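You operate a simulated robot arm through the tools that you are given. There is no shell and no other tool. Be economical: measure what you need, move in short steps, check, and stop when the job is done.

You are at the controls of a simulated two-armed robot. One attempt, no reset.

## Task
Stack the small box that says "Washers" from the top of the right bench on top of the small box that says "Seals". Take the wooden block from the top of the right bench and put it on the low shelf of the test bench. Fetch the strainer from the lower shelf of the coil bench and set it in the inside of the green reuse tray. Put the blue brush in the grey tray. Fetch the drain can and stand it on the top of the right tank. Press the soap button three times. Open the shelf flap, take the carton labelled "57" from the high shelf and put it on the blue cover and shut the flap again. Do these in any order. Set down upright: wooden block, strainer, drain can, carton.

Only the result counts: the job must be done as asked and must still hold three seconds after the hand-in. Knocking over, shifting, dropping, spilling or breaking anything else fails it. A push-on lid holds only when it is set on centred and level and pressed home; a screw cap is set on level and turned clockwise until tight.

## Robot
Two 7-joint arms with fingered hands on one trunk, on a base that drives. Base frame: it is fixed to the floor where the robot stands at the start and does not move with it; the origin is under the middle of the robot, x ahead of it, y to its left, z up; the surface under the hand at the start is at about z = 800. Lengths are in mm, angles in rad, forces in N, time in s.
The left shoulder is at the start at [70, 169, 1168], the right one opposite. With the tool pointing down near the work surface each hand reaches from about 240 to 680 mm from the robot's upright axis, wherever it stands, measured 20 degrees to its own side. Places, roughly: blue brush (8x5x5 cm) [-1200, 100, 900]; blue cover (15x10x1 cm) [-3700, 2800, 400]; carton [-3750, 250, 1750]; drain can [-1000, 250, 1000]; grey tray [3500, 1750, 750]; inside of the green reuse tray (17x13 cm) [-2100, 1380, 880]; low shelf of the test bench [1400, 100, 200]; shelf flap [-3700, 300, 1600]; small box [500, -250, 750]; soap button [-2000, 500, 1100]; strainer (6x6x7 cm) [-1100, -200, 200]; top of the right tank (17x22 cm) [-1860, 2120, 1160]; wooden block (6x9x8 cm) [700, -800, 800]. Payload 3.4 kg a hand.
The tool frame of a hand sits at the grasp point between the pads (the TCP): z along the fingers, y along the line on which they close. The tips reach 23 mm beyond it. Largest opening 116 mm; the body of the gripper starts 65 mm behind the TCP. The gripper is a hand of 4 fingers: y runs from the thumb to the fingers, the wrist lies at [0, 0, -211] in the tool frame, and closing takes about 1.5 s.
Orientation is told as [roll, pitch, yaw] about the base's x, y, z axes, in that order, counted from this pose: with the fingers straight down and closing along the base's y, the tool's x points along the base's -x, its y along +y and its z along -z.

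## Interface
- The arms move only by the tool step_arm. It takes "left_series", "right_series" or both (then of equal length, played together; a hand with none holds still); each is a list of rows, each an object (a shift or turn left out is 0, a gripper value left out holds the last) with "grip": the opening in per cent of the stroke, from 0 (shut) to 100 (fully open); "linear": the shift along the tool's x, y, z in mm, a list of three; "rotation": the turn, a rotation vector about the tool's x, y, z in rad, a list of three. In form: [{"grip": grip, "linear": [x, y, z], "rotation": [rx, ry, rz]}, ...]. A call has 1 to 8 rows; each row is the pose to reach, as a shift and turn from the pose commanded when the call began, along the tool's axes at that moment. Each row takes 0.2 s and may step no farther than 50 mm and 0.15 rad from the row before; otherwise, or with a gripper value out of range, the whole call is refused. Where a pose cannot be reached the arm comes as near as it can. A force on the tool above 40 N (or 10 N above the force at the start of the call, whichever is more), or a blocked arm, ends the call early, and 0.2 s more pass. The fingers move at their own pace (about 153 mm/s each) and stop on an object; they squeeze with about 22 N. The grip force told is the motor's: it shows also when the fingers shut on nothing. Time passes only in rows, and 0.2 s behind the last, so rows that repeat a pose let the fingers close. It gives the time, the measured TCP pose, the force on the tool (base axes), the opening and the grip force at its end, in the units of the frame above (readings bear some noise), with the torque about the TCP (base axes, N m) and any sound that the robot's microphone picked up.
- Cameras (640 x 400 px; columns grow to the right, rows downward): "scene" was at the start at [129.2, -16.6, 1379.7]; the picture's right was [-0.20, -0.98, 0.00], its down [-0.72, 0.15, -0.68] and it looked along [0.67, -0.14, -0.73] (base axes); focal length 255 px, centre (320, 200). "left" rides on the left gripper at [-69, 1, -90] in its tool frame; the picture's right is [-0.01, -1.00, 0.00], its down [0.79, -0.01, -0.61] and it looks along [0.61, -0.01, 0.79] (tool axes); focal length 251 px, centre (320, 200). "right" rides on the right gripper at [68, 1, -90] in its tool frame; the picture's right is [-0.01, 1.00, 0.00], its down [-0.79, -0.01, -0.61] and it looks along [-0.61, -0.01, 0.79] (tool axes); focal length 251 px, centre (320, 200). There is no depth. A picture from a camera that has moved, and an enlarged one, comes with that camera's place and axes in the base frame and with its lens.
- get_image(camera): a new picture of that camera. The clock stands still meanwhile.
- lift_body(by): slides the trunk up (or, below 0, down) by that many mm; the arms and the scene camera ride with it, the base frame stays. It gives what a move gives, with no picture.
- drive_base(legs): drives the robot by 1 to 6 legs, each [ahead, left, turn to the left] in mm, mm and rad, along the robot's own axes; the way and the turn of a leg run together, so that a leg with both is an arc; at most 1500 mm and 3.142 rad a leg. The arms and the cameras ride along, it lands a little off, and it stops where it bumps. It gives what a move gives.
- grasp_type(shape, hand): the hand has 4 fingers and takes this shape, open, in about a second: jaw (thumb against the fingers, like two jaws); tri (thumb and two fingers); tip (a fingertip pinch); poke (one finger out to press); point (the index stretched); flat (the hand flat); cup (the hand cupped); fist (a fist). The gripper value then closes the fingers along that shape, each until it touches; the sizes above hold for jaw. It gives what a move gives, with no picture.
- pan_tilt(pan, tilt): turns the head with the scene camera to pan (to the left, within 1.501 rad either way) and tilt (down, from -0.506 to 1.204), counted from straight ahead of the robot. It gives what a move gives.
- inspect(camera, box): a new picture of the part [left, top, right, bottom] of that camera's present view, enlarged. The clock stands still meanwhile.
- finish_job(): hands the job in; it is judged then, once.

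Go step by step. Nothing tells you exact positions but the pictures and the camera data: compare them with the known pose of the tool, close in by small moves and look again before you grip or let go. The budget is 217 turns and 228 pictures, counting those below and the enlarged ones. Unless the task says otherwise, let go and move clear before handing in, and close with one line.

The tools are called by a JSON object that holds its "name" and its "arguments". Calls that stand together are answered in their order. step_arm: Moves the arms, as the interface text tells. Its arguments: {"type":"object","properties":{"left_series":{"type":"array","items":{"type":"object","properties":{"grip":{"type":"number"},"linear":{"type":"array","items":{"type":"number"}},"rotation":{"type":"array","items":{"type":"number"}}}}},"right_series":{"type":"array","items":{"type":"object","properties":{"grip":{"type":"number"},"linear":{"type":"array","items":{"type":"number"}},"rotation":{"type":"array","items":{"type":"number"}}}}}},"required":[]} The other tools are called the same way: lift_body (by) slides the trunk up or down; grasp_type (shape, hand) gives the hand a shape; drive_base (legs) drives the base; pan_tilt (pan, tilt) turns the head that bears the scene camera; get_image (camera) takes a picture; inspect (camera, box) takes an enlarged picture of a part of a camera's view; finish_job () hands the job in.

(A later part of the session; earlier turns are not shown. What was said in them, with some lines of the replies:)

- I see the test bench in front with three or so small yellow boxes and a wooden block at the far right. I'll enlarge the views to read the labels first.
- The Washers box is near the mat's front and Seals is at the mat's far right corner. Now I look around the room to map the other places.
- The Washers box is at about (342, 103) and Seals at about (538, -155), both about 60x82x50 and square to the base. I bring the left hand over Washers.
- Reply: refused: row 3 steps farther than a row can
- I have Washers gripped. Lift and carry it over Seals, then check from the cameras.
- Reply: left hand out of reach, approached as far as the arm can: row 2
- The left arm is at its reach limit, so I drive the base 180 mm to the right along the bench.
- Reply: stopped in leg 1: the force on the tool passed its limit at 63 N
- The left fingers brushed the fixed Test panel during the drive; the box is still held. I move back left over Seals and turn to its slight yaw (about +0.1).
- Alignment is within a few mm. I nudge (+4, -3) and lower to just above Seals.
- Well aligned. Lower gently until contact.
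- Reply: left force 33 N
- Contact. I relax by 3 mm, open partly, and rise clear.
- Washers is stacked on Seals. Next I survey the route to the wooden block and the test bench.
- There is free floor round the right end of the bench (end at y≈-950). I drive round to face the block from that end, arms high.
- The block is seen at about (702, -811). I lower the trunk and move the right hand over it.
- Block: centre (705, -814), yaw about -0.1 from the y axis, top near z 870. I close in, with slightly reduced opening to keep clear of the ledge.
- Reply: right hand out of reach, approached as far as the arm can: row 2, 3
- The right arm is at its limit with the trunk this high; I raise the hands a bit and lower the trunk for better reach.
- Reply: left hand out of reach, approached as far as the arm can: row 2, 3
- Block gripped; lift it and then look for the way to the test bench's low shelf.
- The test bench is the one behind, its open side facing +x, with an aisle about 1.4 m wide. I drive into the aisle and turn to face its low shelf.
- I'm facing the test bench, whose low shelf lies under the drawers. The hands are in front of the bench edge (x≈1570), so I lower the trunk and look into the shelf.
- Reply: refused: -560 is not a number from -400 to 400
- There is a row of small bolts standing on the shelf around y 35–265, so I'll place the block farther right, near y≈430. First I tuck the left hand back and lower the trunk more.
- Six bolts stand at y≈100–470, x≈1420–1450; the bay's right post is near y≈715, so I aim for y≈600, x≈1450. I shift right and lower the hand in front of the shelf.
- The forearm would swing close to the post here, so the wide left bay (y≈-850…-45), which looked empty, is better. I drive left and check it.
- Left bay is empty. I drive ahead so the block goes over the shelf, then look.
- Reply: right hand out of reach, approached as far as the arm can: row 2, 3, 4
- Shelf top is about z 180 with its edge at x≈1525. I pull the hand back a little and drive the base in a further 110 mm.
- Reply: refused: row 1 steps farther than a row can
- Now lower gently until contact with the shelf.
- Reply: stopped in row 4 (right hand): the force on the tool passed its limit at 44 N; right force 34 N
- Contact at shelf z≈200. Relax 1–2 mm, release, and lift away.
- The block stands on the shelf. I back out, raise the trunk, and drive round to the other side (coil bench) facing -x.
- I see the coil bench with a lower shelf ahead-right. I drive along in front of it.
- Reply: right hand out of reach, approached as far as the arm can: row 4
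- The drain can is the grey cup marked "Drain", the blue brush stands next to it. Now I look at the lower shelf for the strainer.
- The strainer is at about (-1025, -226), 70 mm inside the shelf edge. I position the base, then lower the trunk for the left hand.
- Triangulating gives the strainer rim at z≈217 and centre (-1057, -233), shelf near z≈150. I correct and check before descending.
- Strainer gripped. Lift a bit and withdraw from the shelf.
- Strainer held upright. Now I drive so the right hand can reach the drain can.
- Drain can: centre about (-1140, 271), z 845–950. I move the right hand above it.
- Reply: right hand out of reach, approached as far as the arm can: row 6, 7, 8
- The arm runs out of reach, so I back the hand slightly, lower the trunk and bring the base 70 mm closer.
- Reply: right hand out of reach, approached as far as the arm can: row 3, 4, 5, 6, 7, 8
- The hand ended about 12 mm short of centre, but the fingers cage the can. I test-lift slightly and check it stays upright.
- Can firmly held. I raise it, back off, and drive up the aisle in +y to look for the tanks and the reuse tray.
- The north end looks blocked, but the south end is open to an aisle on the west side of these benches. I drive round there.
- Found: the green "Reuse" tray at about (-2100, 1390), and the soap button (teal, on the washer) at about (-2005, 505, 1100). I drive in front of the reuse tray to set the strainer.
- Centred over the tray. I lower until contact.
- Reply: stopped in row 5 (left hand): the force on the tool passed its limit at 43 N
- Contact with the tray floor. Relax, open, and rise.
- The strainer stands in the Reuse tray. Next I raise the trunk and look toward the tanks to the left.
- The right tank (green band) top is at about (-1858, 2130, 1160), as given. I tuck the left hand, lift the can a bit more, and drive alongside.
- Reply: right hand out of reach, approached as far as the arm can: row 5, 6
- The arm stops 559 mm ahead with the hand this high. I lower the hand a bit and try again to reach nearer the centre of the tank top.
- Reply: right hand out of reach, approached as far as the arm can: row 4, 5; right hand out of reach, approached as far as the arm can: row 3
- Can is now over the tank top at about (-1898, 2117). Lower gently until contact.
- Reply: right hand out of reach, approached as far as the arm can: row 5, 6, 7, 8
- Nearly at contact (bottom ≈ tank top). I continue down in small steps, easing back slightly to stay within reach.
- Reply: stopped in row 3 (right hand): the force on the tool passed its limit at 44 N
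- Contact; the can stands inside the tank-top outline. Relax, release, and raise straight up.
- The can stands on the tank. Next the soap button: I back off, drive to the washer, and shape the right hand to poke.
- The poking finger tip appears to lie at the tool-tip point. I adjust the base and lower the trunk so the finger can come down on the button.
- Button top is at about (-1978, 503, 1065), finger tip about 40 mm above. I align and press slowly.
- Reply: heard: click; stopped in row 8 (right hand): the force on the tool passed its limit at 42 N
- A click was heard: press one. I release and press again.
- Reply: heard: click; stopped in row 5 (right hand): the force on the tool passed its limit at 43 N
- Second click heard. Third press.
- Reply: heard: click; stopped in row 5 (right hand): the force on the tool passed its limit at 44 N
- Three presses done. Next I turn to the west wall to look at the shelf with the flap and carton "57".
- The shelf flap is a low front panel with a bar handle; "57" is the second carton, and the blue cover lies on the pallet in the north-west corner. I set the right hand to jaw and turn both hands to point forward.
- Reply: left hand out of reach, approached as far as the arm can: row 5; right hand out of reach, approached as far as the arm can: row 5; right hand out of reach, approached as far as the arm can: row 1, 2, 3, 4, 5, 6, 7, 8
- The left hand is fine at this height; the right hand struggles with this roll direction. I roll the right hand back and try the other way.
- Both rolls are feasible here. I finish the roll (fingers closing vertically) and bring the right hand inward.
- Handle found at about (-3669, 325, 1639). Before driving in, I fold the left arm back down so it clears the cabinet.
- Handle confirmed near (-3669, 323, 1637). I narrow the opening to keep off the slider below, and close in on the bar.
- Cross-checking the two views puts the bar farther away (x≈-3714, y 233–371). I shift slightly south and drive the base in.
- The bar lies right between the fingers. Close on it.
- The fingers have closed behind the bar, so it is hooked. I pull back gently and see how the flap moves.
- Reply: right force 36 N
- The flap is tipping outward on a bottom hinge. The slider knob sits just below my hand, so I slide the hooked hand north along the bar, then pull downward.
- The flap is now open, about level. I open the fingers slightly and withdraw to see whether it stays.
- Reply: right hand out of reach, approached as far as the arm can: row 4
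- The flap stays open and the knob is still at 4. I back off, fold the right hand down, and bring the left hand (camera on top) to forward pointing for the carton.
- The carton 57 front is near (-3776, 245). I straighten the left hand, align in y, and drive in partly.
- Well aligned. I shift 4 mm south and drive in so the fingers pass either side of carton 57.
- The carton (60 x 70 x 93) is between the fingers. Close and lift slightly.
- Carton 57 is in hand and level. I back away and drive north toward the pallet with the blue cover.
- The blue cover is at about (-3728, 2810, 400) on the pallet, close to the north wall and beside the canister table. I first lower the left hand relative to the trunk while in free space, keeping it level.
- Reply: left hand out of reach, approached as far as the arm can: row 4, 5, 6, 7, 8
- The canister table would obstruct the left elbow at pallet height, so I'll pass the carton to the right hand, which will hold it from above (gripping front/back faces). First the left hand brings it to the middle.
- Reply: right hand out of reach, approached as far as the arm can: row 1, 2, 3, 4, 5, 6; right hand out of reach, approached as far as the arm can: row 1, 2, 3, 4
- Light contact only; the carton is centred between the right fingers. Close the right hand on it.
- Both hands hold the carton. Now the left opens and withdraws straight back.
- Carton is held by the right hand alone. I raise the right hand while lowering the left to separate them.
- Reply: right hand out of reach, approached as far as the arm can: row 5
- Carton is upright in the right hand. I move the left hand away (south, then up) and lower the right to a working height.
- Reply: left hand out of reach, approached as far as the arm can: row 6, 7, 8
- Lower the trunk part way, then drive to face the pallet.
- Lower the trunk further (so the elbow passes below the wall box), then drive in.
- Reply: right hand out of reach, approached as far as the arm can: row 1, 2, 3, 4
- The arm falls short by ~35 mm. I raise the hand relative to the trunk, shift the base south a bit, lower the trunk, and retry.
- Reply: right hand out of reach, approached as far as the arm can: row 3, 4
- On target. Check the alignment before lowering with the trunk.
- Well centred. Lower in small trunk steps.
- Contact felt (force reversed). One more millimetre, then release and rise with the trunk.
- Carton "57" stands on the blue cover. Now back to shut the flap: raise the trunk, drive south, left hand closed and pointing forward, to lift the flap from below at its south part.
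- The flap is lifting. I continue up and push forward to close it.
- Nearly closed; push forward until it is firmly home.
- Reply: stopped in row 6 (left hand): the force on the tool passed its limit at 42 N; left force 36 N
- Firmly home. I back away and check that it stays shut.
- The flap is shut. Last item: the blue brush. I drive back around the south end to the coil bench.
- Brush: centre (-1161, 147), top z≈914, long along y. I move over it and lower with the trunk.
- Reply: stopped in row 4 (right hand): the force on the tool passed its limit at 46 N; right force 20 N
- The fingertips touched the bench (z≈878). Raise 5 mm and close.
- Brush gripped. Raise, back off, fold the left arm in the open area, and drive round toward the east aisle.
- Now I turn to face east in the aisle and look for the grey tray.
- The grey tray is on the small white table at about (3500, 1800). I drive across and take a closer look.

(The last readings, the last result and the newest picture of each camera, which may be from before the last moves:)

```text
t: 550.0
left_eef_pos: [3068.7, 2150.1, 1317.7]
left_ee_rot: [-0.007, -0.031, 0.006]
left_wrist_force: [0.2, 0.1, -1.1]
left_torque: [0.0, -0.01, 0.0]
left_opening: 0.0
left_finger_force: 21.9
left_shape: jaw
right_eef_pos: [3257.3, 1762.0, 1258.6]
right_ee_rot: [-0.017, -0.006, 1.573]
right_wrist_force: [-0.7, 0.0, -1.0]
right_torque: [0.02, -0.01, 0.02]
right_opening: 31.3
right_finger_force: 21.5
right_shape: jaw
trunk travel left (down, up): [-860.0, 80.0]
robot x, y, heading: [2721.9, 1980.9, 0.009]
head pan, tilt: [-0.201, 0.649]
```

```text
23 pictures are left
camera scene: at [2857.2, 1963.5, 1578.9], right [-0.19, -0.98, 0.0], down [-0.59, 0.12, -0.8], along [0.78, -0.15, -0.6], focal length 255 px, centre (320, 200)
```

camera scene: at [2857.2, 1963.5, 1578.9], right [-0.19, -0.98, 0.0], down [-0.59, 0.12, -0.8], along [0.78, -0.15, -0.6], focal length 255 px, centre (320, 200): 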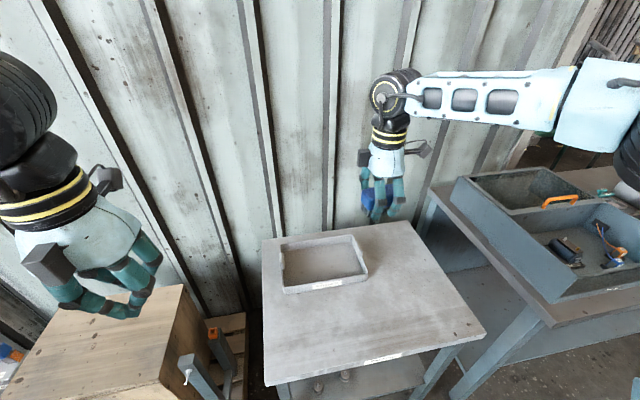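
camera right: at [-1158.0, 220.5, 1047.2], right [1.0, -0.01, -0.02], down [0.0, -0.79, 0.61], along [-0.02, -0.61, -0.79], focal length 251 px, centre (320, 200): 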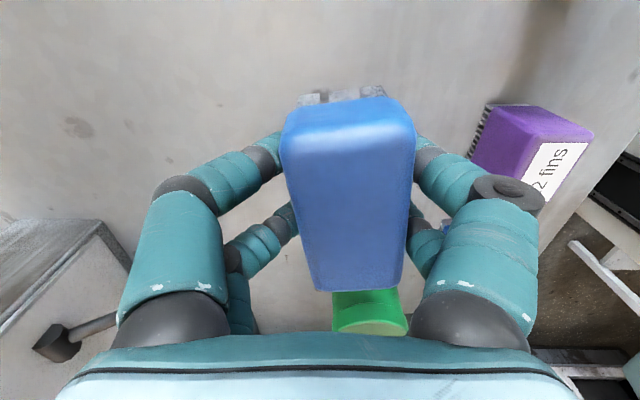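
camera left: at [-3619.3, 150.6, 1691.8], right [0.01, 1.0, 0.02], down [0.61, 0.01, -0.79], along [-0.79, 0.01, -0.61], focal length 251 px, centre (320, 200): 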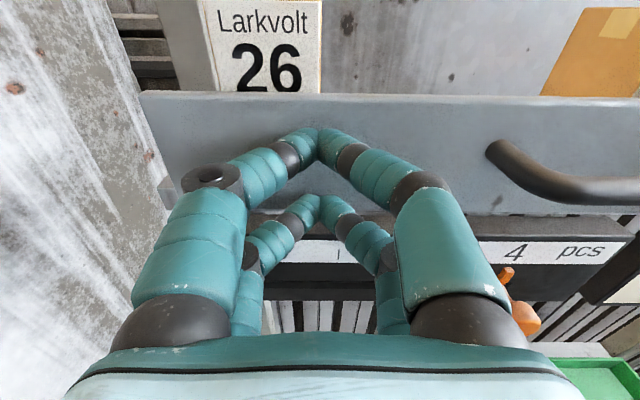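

Tray spans x≈3394–3606, y≈1672–1987. I lower the trunk, drive in a bit, and tilt the right hand forward for reach.

{"name": "lift_body", "arguments": {"by": -340}}

{"name": "drive_base", "arguments": {"legs": [[100, 0, 0]]}}

{"name": "step_arm", "arguments": {"right_series": [{"linear": [-16, -10, 0], "rotation": [0.12, 0, 0]}, {"linear": [-32, -30, 0], "rotation": [0.24, 0, 0]}, {"linear": [-48, -55, 0], "rotation": [0.36, 0, 0]}, {"linear": [-60, -80, 0], "rotation": [0.48, 0, 0]}, {"linear": [-65, -105, 0], "rotation": [0.6, 0, 0]}, {"linear": [-65, -125, 0], "rotation": [0.6, 0, 0]}]}}

{"name": "get_image", "arguments": {"camera": "scene"}}

```text
t: 553.3
left_eef_pos: [3069.6, 2150.2, 976.2]
left_ee_rot: [-0.005, -0.029, 0.006]
left_wrist_force: [0.4, 0.5, -0.2]
left_torque: [0.0, 0.02, 0.04]
left_opening: 0.0
left_finger_force: 21.6
left_shape: jaw
right_eef_pos: [3256.8, 1761.5, 918.9]
right_ee_rot: [-0.015, -0.005, 1.574]
right_wrist_force: [0.3, 0.1, -1.4]
right_torque: [-0.02, -0.01, -0.03]
right_opening: 31.4
right_finger_force: 21.8
right_shape: jaw
trunk travel left (down, up): [-520.0, 420.0]
robot x, y, heading: [2717.3, 1979.6, 0.009]
head pan, tilt: [-0.201, 0.649]
```

```text
t: 554.5
left_eef_pos: [3168.9, 2150.3, 978.1]
left_ee_rot: [-0.008, -0.03, 0.006]
left_wrist_force: [-0.5, -0.2, 0.1]
left_torque: [0.01, 0.03, 0.0]
left_opening: 0.0
left_finger_force: 21.8
left_shape: jaw
right_eef_pos: [3356.4, 1762.2, 917.6]
right_ee_rot: [-0.017, -0.005, 1.575]
right_wrist_force: [-0.6, -0.4, -1.8]
right_torque: [0.02, -0.01, 0.02]
right_opening: 31.3
right_finger_force: 22.4
right_shape: jaw
trunk travel left (down, up): [-520.0, 420.0]
robot x, y, heading: [2819.0, 1981.1, 0.006]
head pan, tilt: [-0.201, 0.649]
```

```text
t: 555.9
left_eef_pos: [3169.2, 2151.2, 977.2]
left_ee_rot: [-0.007, -0.028, 0.004]
left_wrist_force: [-0.3, 0.2, -0.8]
left_torque: [-0.01, 0.02, 0.03]
left_opening: 0.0
left_finger_force: 22.0
left_shape: jaw
right_eef_pos: [3471.3, 1820.1, 919.4]
right_ee_rot: [-0.62, -0.008, 1.575]
right_wrist_force: [-0.2, 0.2, -1.7]
right_torque: [0.0, 0.0, 0.03]
right_opening: 31.1
right_finger_force: 21.7
right_shape: jaw
right hand out of reach, approached as far as the arm can: row 6
trunk travel left (down, up): [-520.0, 420.0]
robot x, y, heading: [2820.3, 1981.3, 0.012]
head pan, tilt: [-0.201, 0.649]
```

```text
22 pictures are left
camera scene: at [2956.6, 1963.8, 1238.9], right [-0.19, -0.98, 0.0], down [-0.59, 0.12, -0.8], along [0.78, -0.15, -0.6], focal length 255 px, centre (320, 200)
```

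scene: 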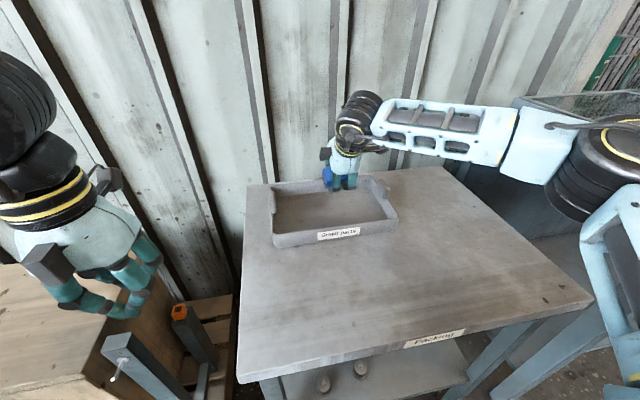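

Over the tray. Lower with the trunk and check.

{"name": "lift_body", "arguments": {"by": -95}}

{"name": "inspect", "arguments": {"camera": "scene", "box": [250, 80, 430, 230]}}

{"name": "get_image", "arguments": {"camera": "right"}}

```text
t: 557.0
left_eef_pos: [3163.8, 2150.2, 888.1]
left_ee_rot: [-0.008, -0.037, 0.004]
left_wrist_force: [1.6, -0.4, -0.4]
left_torque: [-0.02, -0.01, 0.0]
left_opening: 0.1
left_finger_force: 21.6
left_shape: jaw
right_eef_pos: [3469.8, 1821.5, 842.4]
right_ee_rot: [-0.64, -0.012, 1.574]
right_wrist_force: [-6.7, -0.8, 32.0]
right_torque: [0.38, 0.74, 0.1]
right_opening: 28.9
right_finger_force: 21.8
right_shape: jaw
trunk travel left (down, up): [-428.0, 512.0]
robot x, y, heading: [2819.9, 1980.9, 0.009]
head pan, tilt: [-0.201, 0.649]
stopped: the force on the tool passed its limit at 47 N (the readings are from after the stop); the commanded pose is now the measured one
```

```text
2.67 times, centred on (340, 155) of scene
camera zoom: at [2950.9, 1964.7, 1148.2], right [-0.19, -0.98, 0.0], down [-0.59, 0.12, -0.8], along [0.78, -0.16, -0.6], focal length 680 px, centre (267, 320)
```

zoom: 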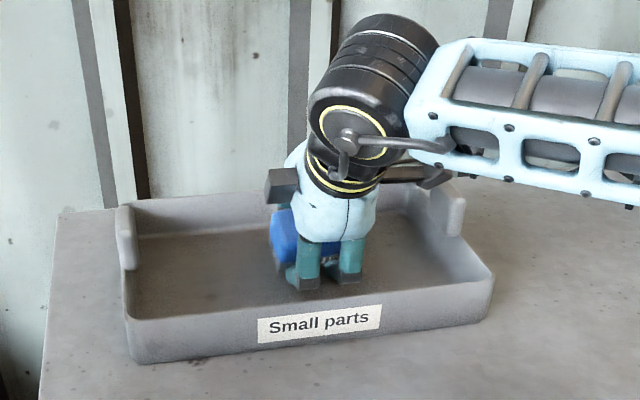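

```text
20 pictures are left
camera right: at [3414.8, 1751.5, 911.4], right [-0.8, 0.01, -0.6], down [-0.36, 0.79, 0.5], along [0.48, 0.62, -0.63], focal length 251 px, centre (320, 200)
```

right: 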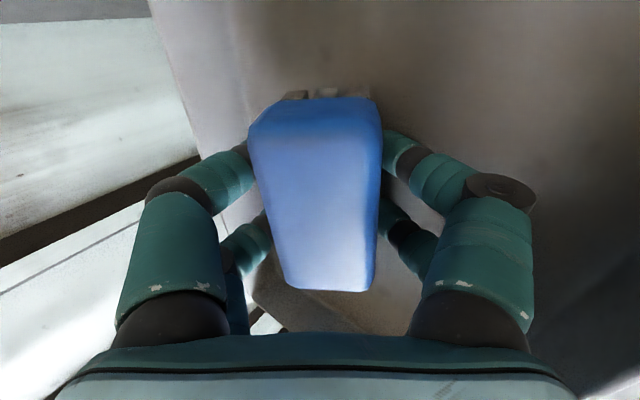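

The brush touches the tray floor. Raise about 8 mm, then open gradually so the lower finger doesn't press on the tray.

{"name": "lift_body", "arguments": {"by": 8}}

{"name": "step_arm", "arguments": {"right_series": [{"linear": [0, 0, 0], "grip": 38}, {"linear": [0, 0, -2], "grip": 44}, {"linear": [0, 0, -4], "grip": 50}, {"linear": [0, 0, -6], "grip": 56}, {"linear": [0, 0, -8], "grip": 60}]}}

{"name": "get_image", "arguments": {"camera": "right"}}

```text
t: 557.6
left_eef_pos: [3167.4, 2151.5, 894.2]
left_ee_rot: [-0.008, -0.032, 0.005]
left_wrist_force: [-0.4, 0.6, -0.2]
left_torque: [0.02, 0.0, 0.04]
left_opening: 0.0
left_finger_force: 21.9
left_shape: jaw
right_eef_pos: [3470.9, 1822.4, 842.6]
right_ee_rot: [-0.63, -0.009, 1.575]
right_wrist_force: [-2.4, 2.0, 12.5]
right_torque: [0.31, 0.32, 0.02]
right_opening: 28.7
right_finger_force: 21.7
right_shape: jaw
trunk travel left (down, up): [-436.0, 504.0]
robot x, y, heading: [2818.4, 1982.7, -0.001]
head pan, tilt: [-0.201, 0.649]
```

```text
t: 558.8
left_eef_pos: [3167.8, 2151.2, 894.2]
left_ee_rot: [-0.005, -0.031, 0.006]
left_wrist_force: [0.0, -0.5, -0.4]
left_torque: [-0.02, -0.02, 0.02]
left_opening: 0.0
left_finger_force: 21.7
left_shape: jaw
right_eef_pos: [3467.8, 1820.0, 850.1]
right_ee_rot: [-0.629, -0.009, 1.574]
right_wrist_force: [1.5, -0.1, 3.1]
right_torque: [0.01, 0.06, 0.0]
right_opening: 67.1
right_finger_force: 0.0
right_shape: jaw
trunk travel left (down, up): [-436.0, 504.0]
robot x, y, heading: [2820.2, 1981.4, 0.005]
head pan, tilt: [-0.201, 0.649]
```

```text
19 pictures are left
camera right: at [3413.6, 1750.4, 919.6], right [-0.81, 0.01, -0.59], down [-0.35, 0.79, 0.5], along [0.47, 0.61, -0.63], focal length 251 px, centre (320, 200)
```

right: 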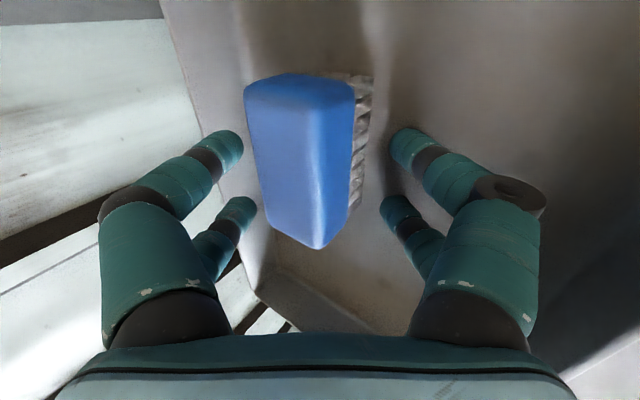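

Brush released. I withdraw the hand along its axis and check.

{"name": "step_arm", "arguments": {"right_series": [{"linear": [0, 0, -25]}, {"linear": [0, 0, -60]}, {"linear": [0, 0, -100]}, {"linear": [0, 0, -140]}]}}

{"name": "lift_body", "arguments": {"by": 150}}

{"name": "inspect", "arguments": {"camera": "scene", "box": [240, 120, 440, 270]}}

```text
t: 559.8
left_eef_pos: [3167.9, 2150.5, 894.1]
left_ee_rot: [-0.007, -0.032, 0.005]
left_wrist_force: [-0.9, -0.4, 0.7]
left_torque: [0.02, -0.02, -0.05]
left_opening: 0.0
left_finger_force: 21.8
left_shape: jaw
right_eef_pos: [3383.1, 1818.8, 962.7]
right_ee_rot: [-0.628, -0.009, 1.575]
right_wrist_force: [-0.1, 0.4, 0.0]
right_torque: [-0.02, 0.01, -0.03]
right_opening: 69.2
right_finger_force: 0.2
right_shape: jaw
trunk travel left (down, up): [-436.0, 504.0]
robot x, y, heading: [2820.7, 1980.4, 0.006]
head pan, tilt: [-0.201, 0.649]
```

```text
t: 561.5
left_eef_pos: [3168.2, 2150.4, 1044.4]
left_ee_rot: [-0.006, -0.028, 0.004]
left_wrist_force: [0.9, 1.1, 0.6]
left_torque: [-0.01, -0.01, -0.03]
left_opening: 0.0
left_finger_force: 22.3
left_shape: jaw
right_eef_pos: [3384.1, 1818.9, 1111.6]
right_ee_rot: [-0.628, -0.011, 1.574]
right_wrist_force: [0.1, -0.1, -0.1]
right_torque: [0.01, -0.01, 0.05]
right_opening: 69.3
right_finger_force: 0.1
right_shape: jaw
trunk travel left (down, up): [-586.0, 354.0]
robot x, y, heading: [2818.7, 1982.5, 0.005]
head pan, tilt: [-0.201, 0.649]
```

```text
2.67 times, centred on (340, 195) of scene
camera zoom: at [2956.4, 1963.9, 1305.3], right [-0.19, -0.98, 0.0], down [-0.59, 0.12, -0.8], along [0.78, -0.15, -0.6], focal length 680 px, centre (267, 213)
```

zoom: 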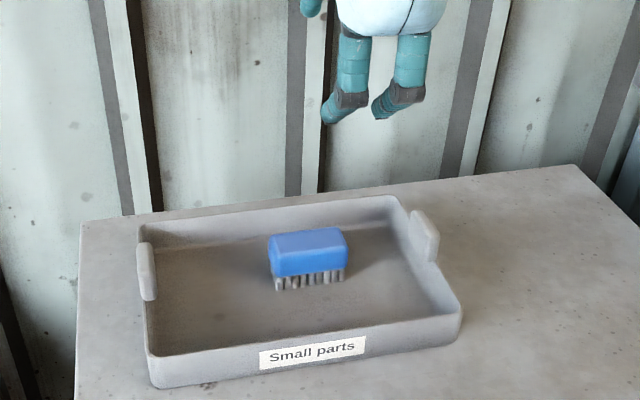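

All seven items are done, and the brush lies in the grey tray. I back clear and hand in.

{"name": "drive_base", "arguments": {"legs": [[-300, 0, 0]]}}

{"name": "finish_job", "arguments": {}}

```text
t: 563.6
left_eef_pos: [2865.6, 2148.4, 1043.1]
left_ee_rot: [-0.006, -0.03, 0.006]
left_wrist_force: [0.1, 0.0, 0.5]
left_torque: [0.0, -0.04, -0.01]
left_opening: 0.0
left_finger_force: 22.1
left_shape: jaw
right_eef_pos: [3082.9, 1818.6, 1111.1]
right_ee_rot: [-0.63, -0.01, 1.576]
right_wrist_force: [0.3, 0.0, 0.5]
right_torque: [0.0, 0.01, -0.02]
right_opening: 69.4
right_finger_force: 0.0
right_shape: jaw
trunk travel left (down, up): [-586.0, 354.0]
robot x, y, heading: [2516.2, 1980.7, 0.005]
head pan, tilt: [-0.201, 0.649]
```

```text
The job is handed in.
```

I did all seven tasks and handed the job in; early on, the left fingers bumped the orange Test panel at about 63 N, and it looked unmoved afterwards.
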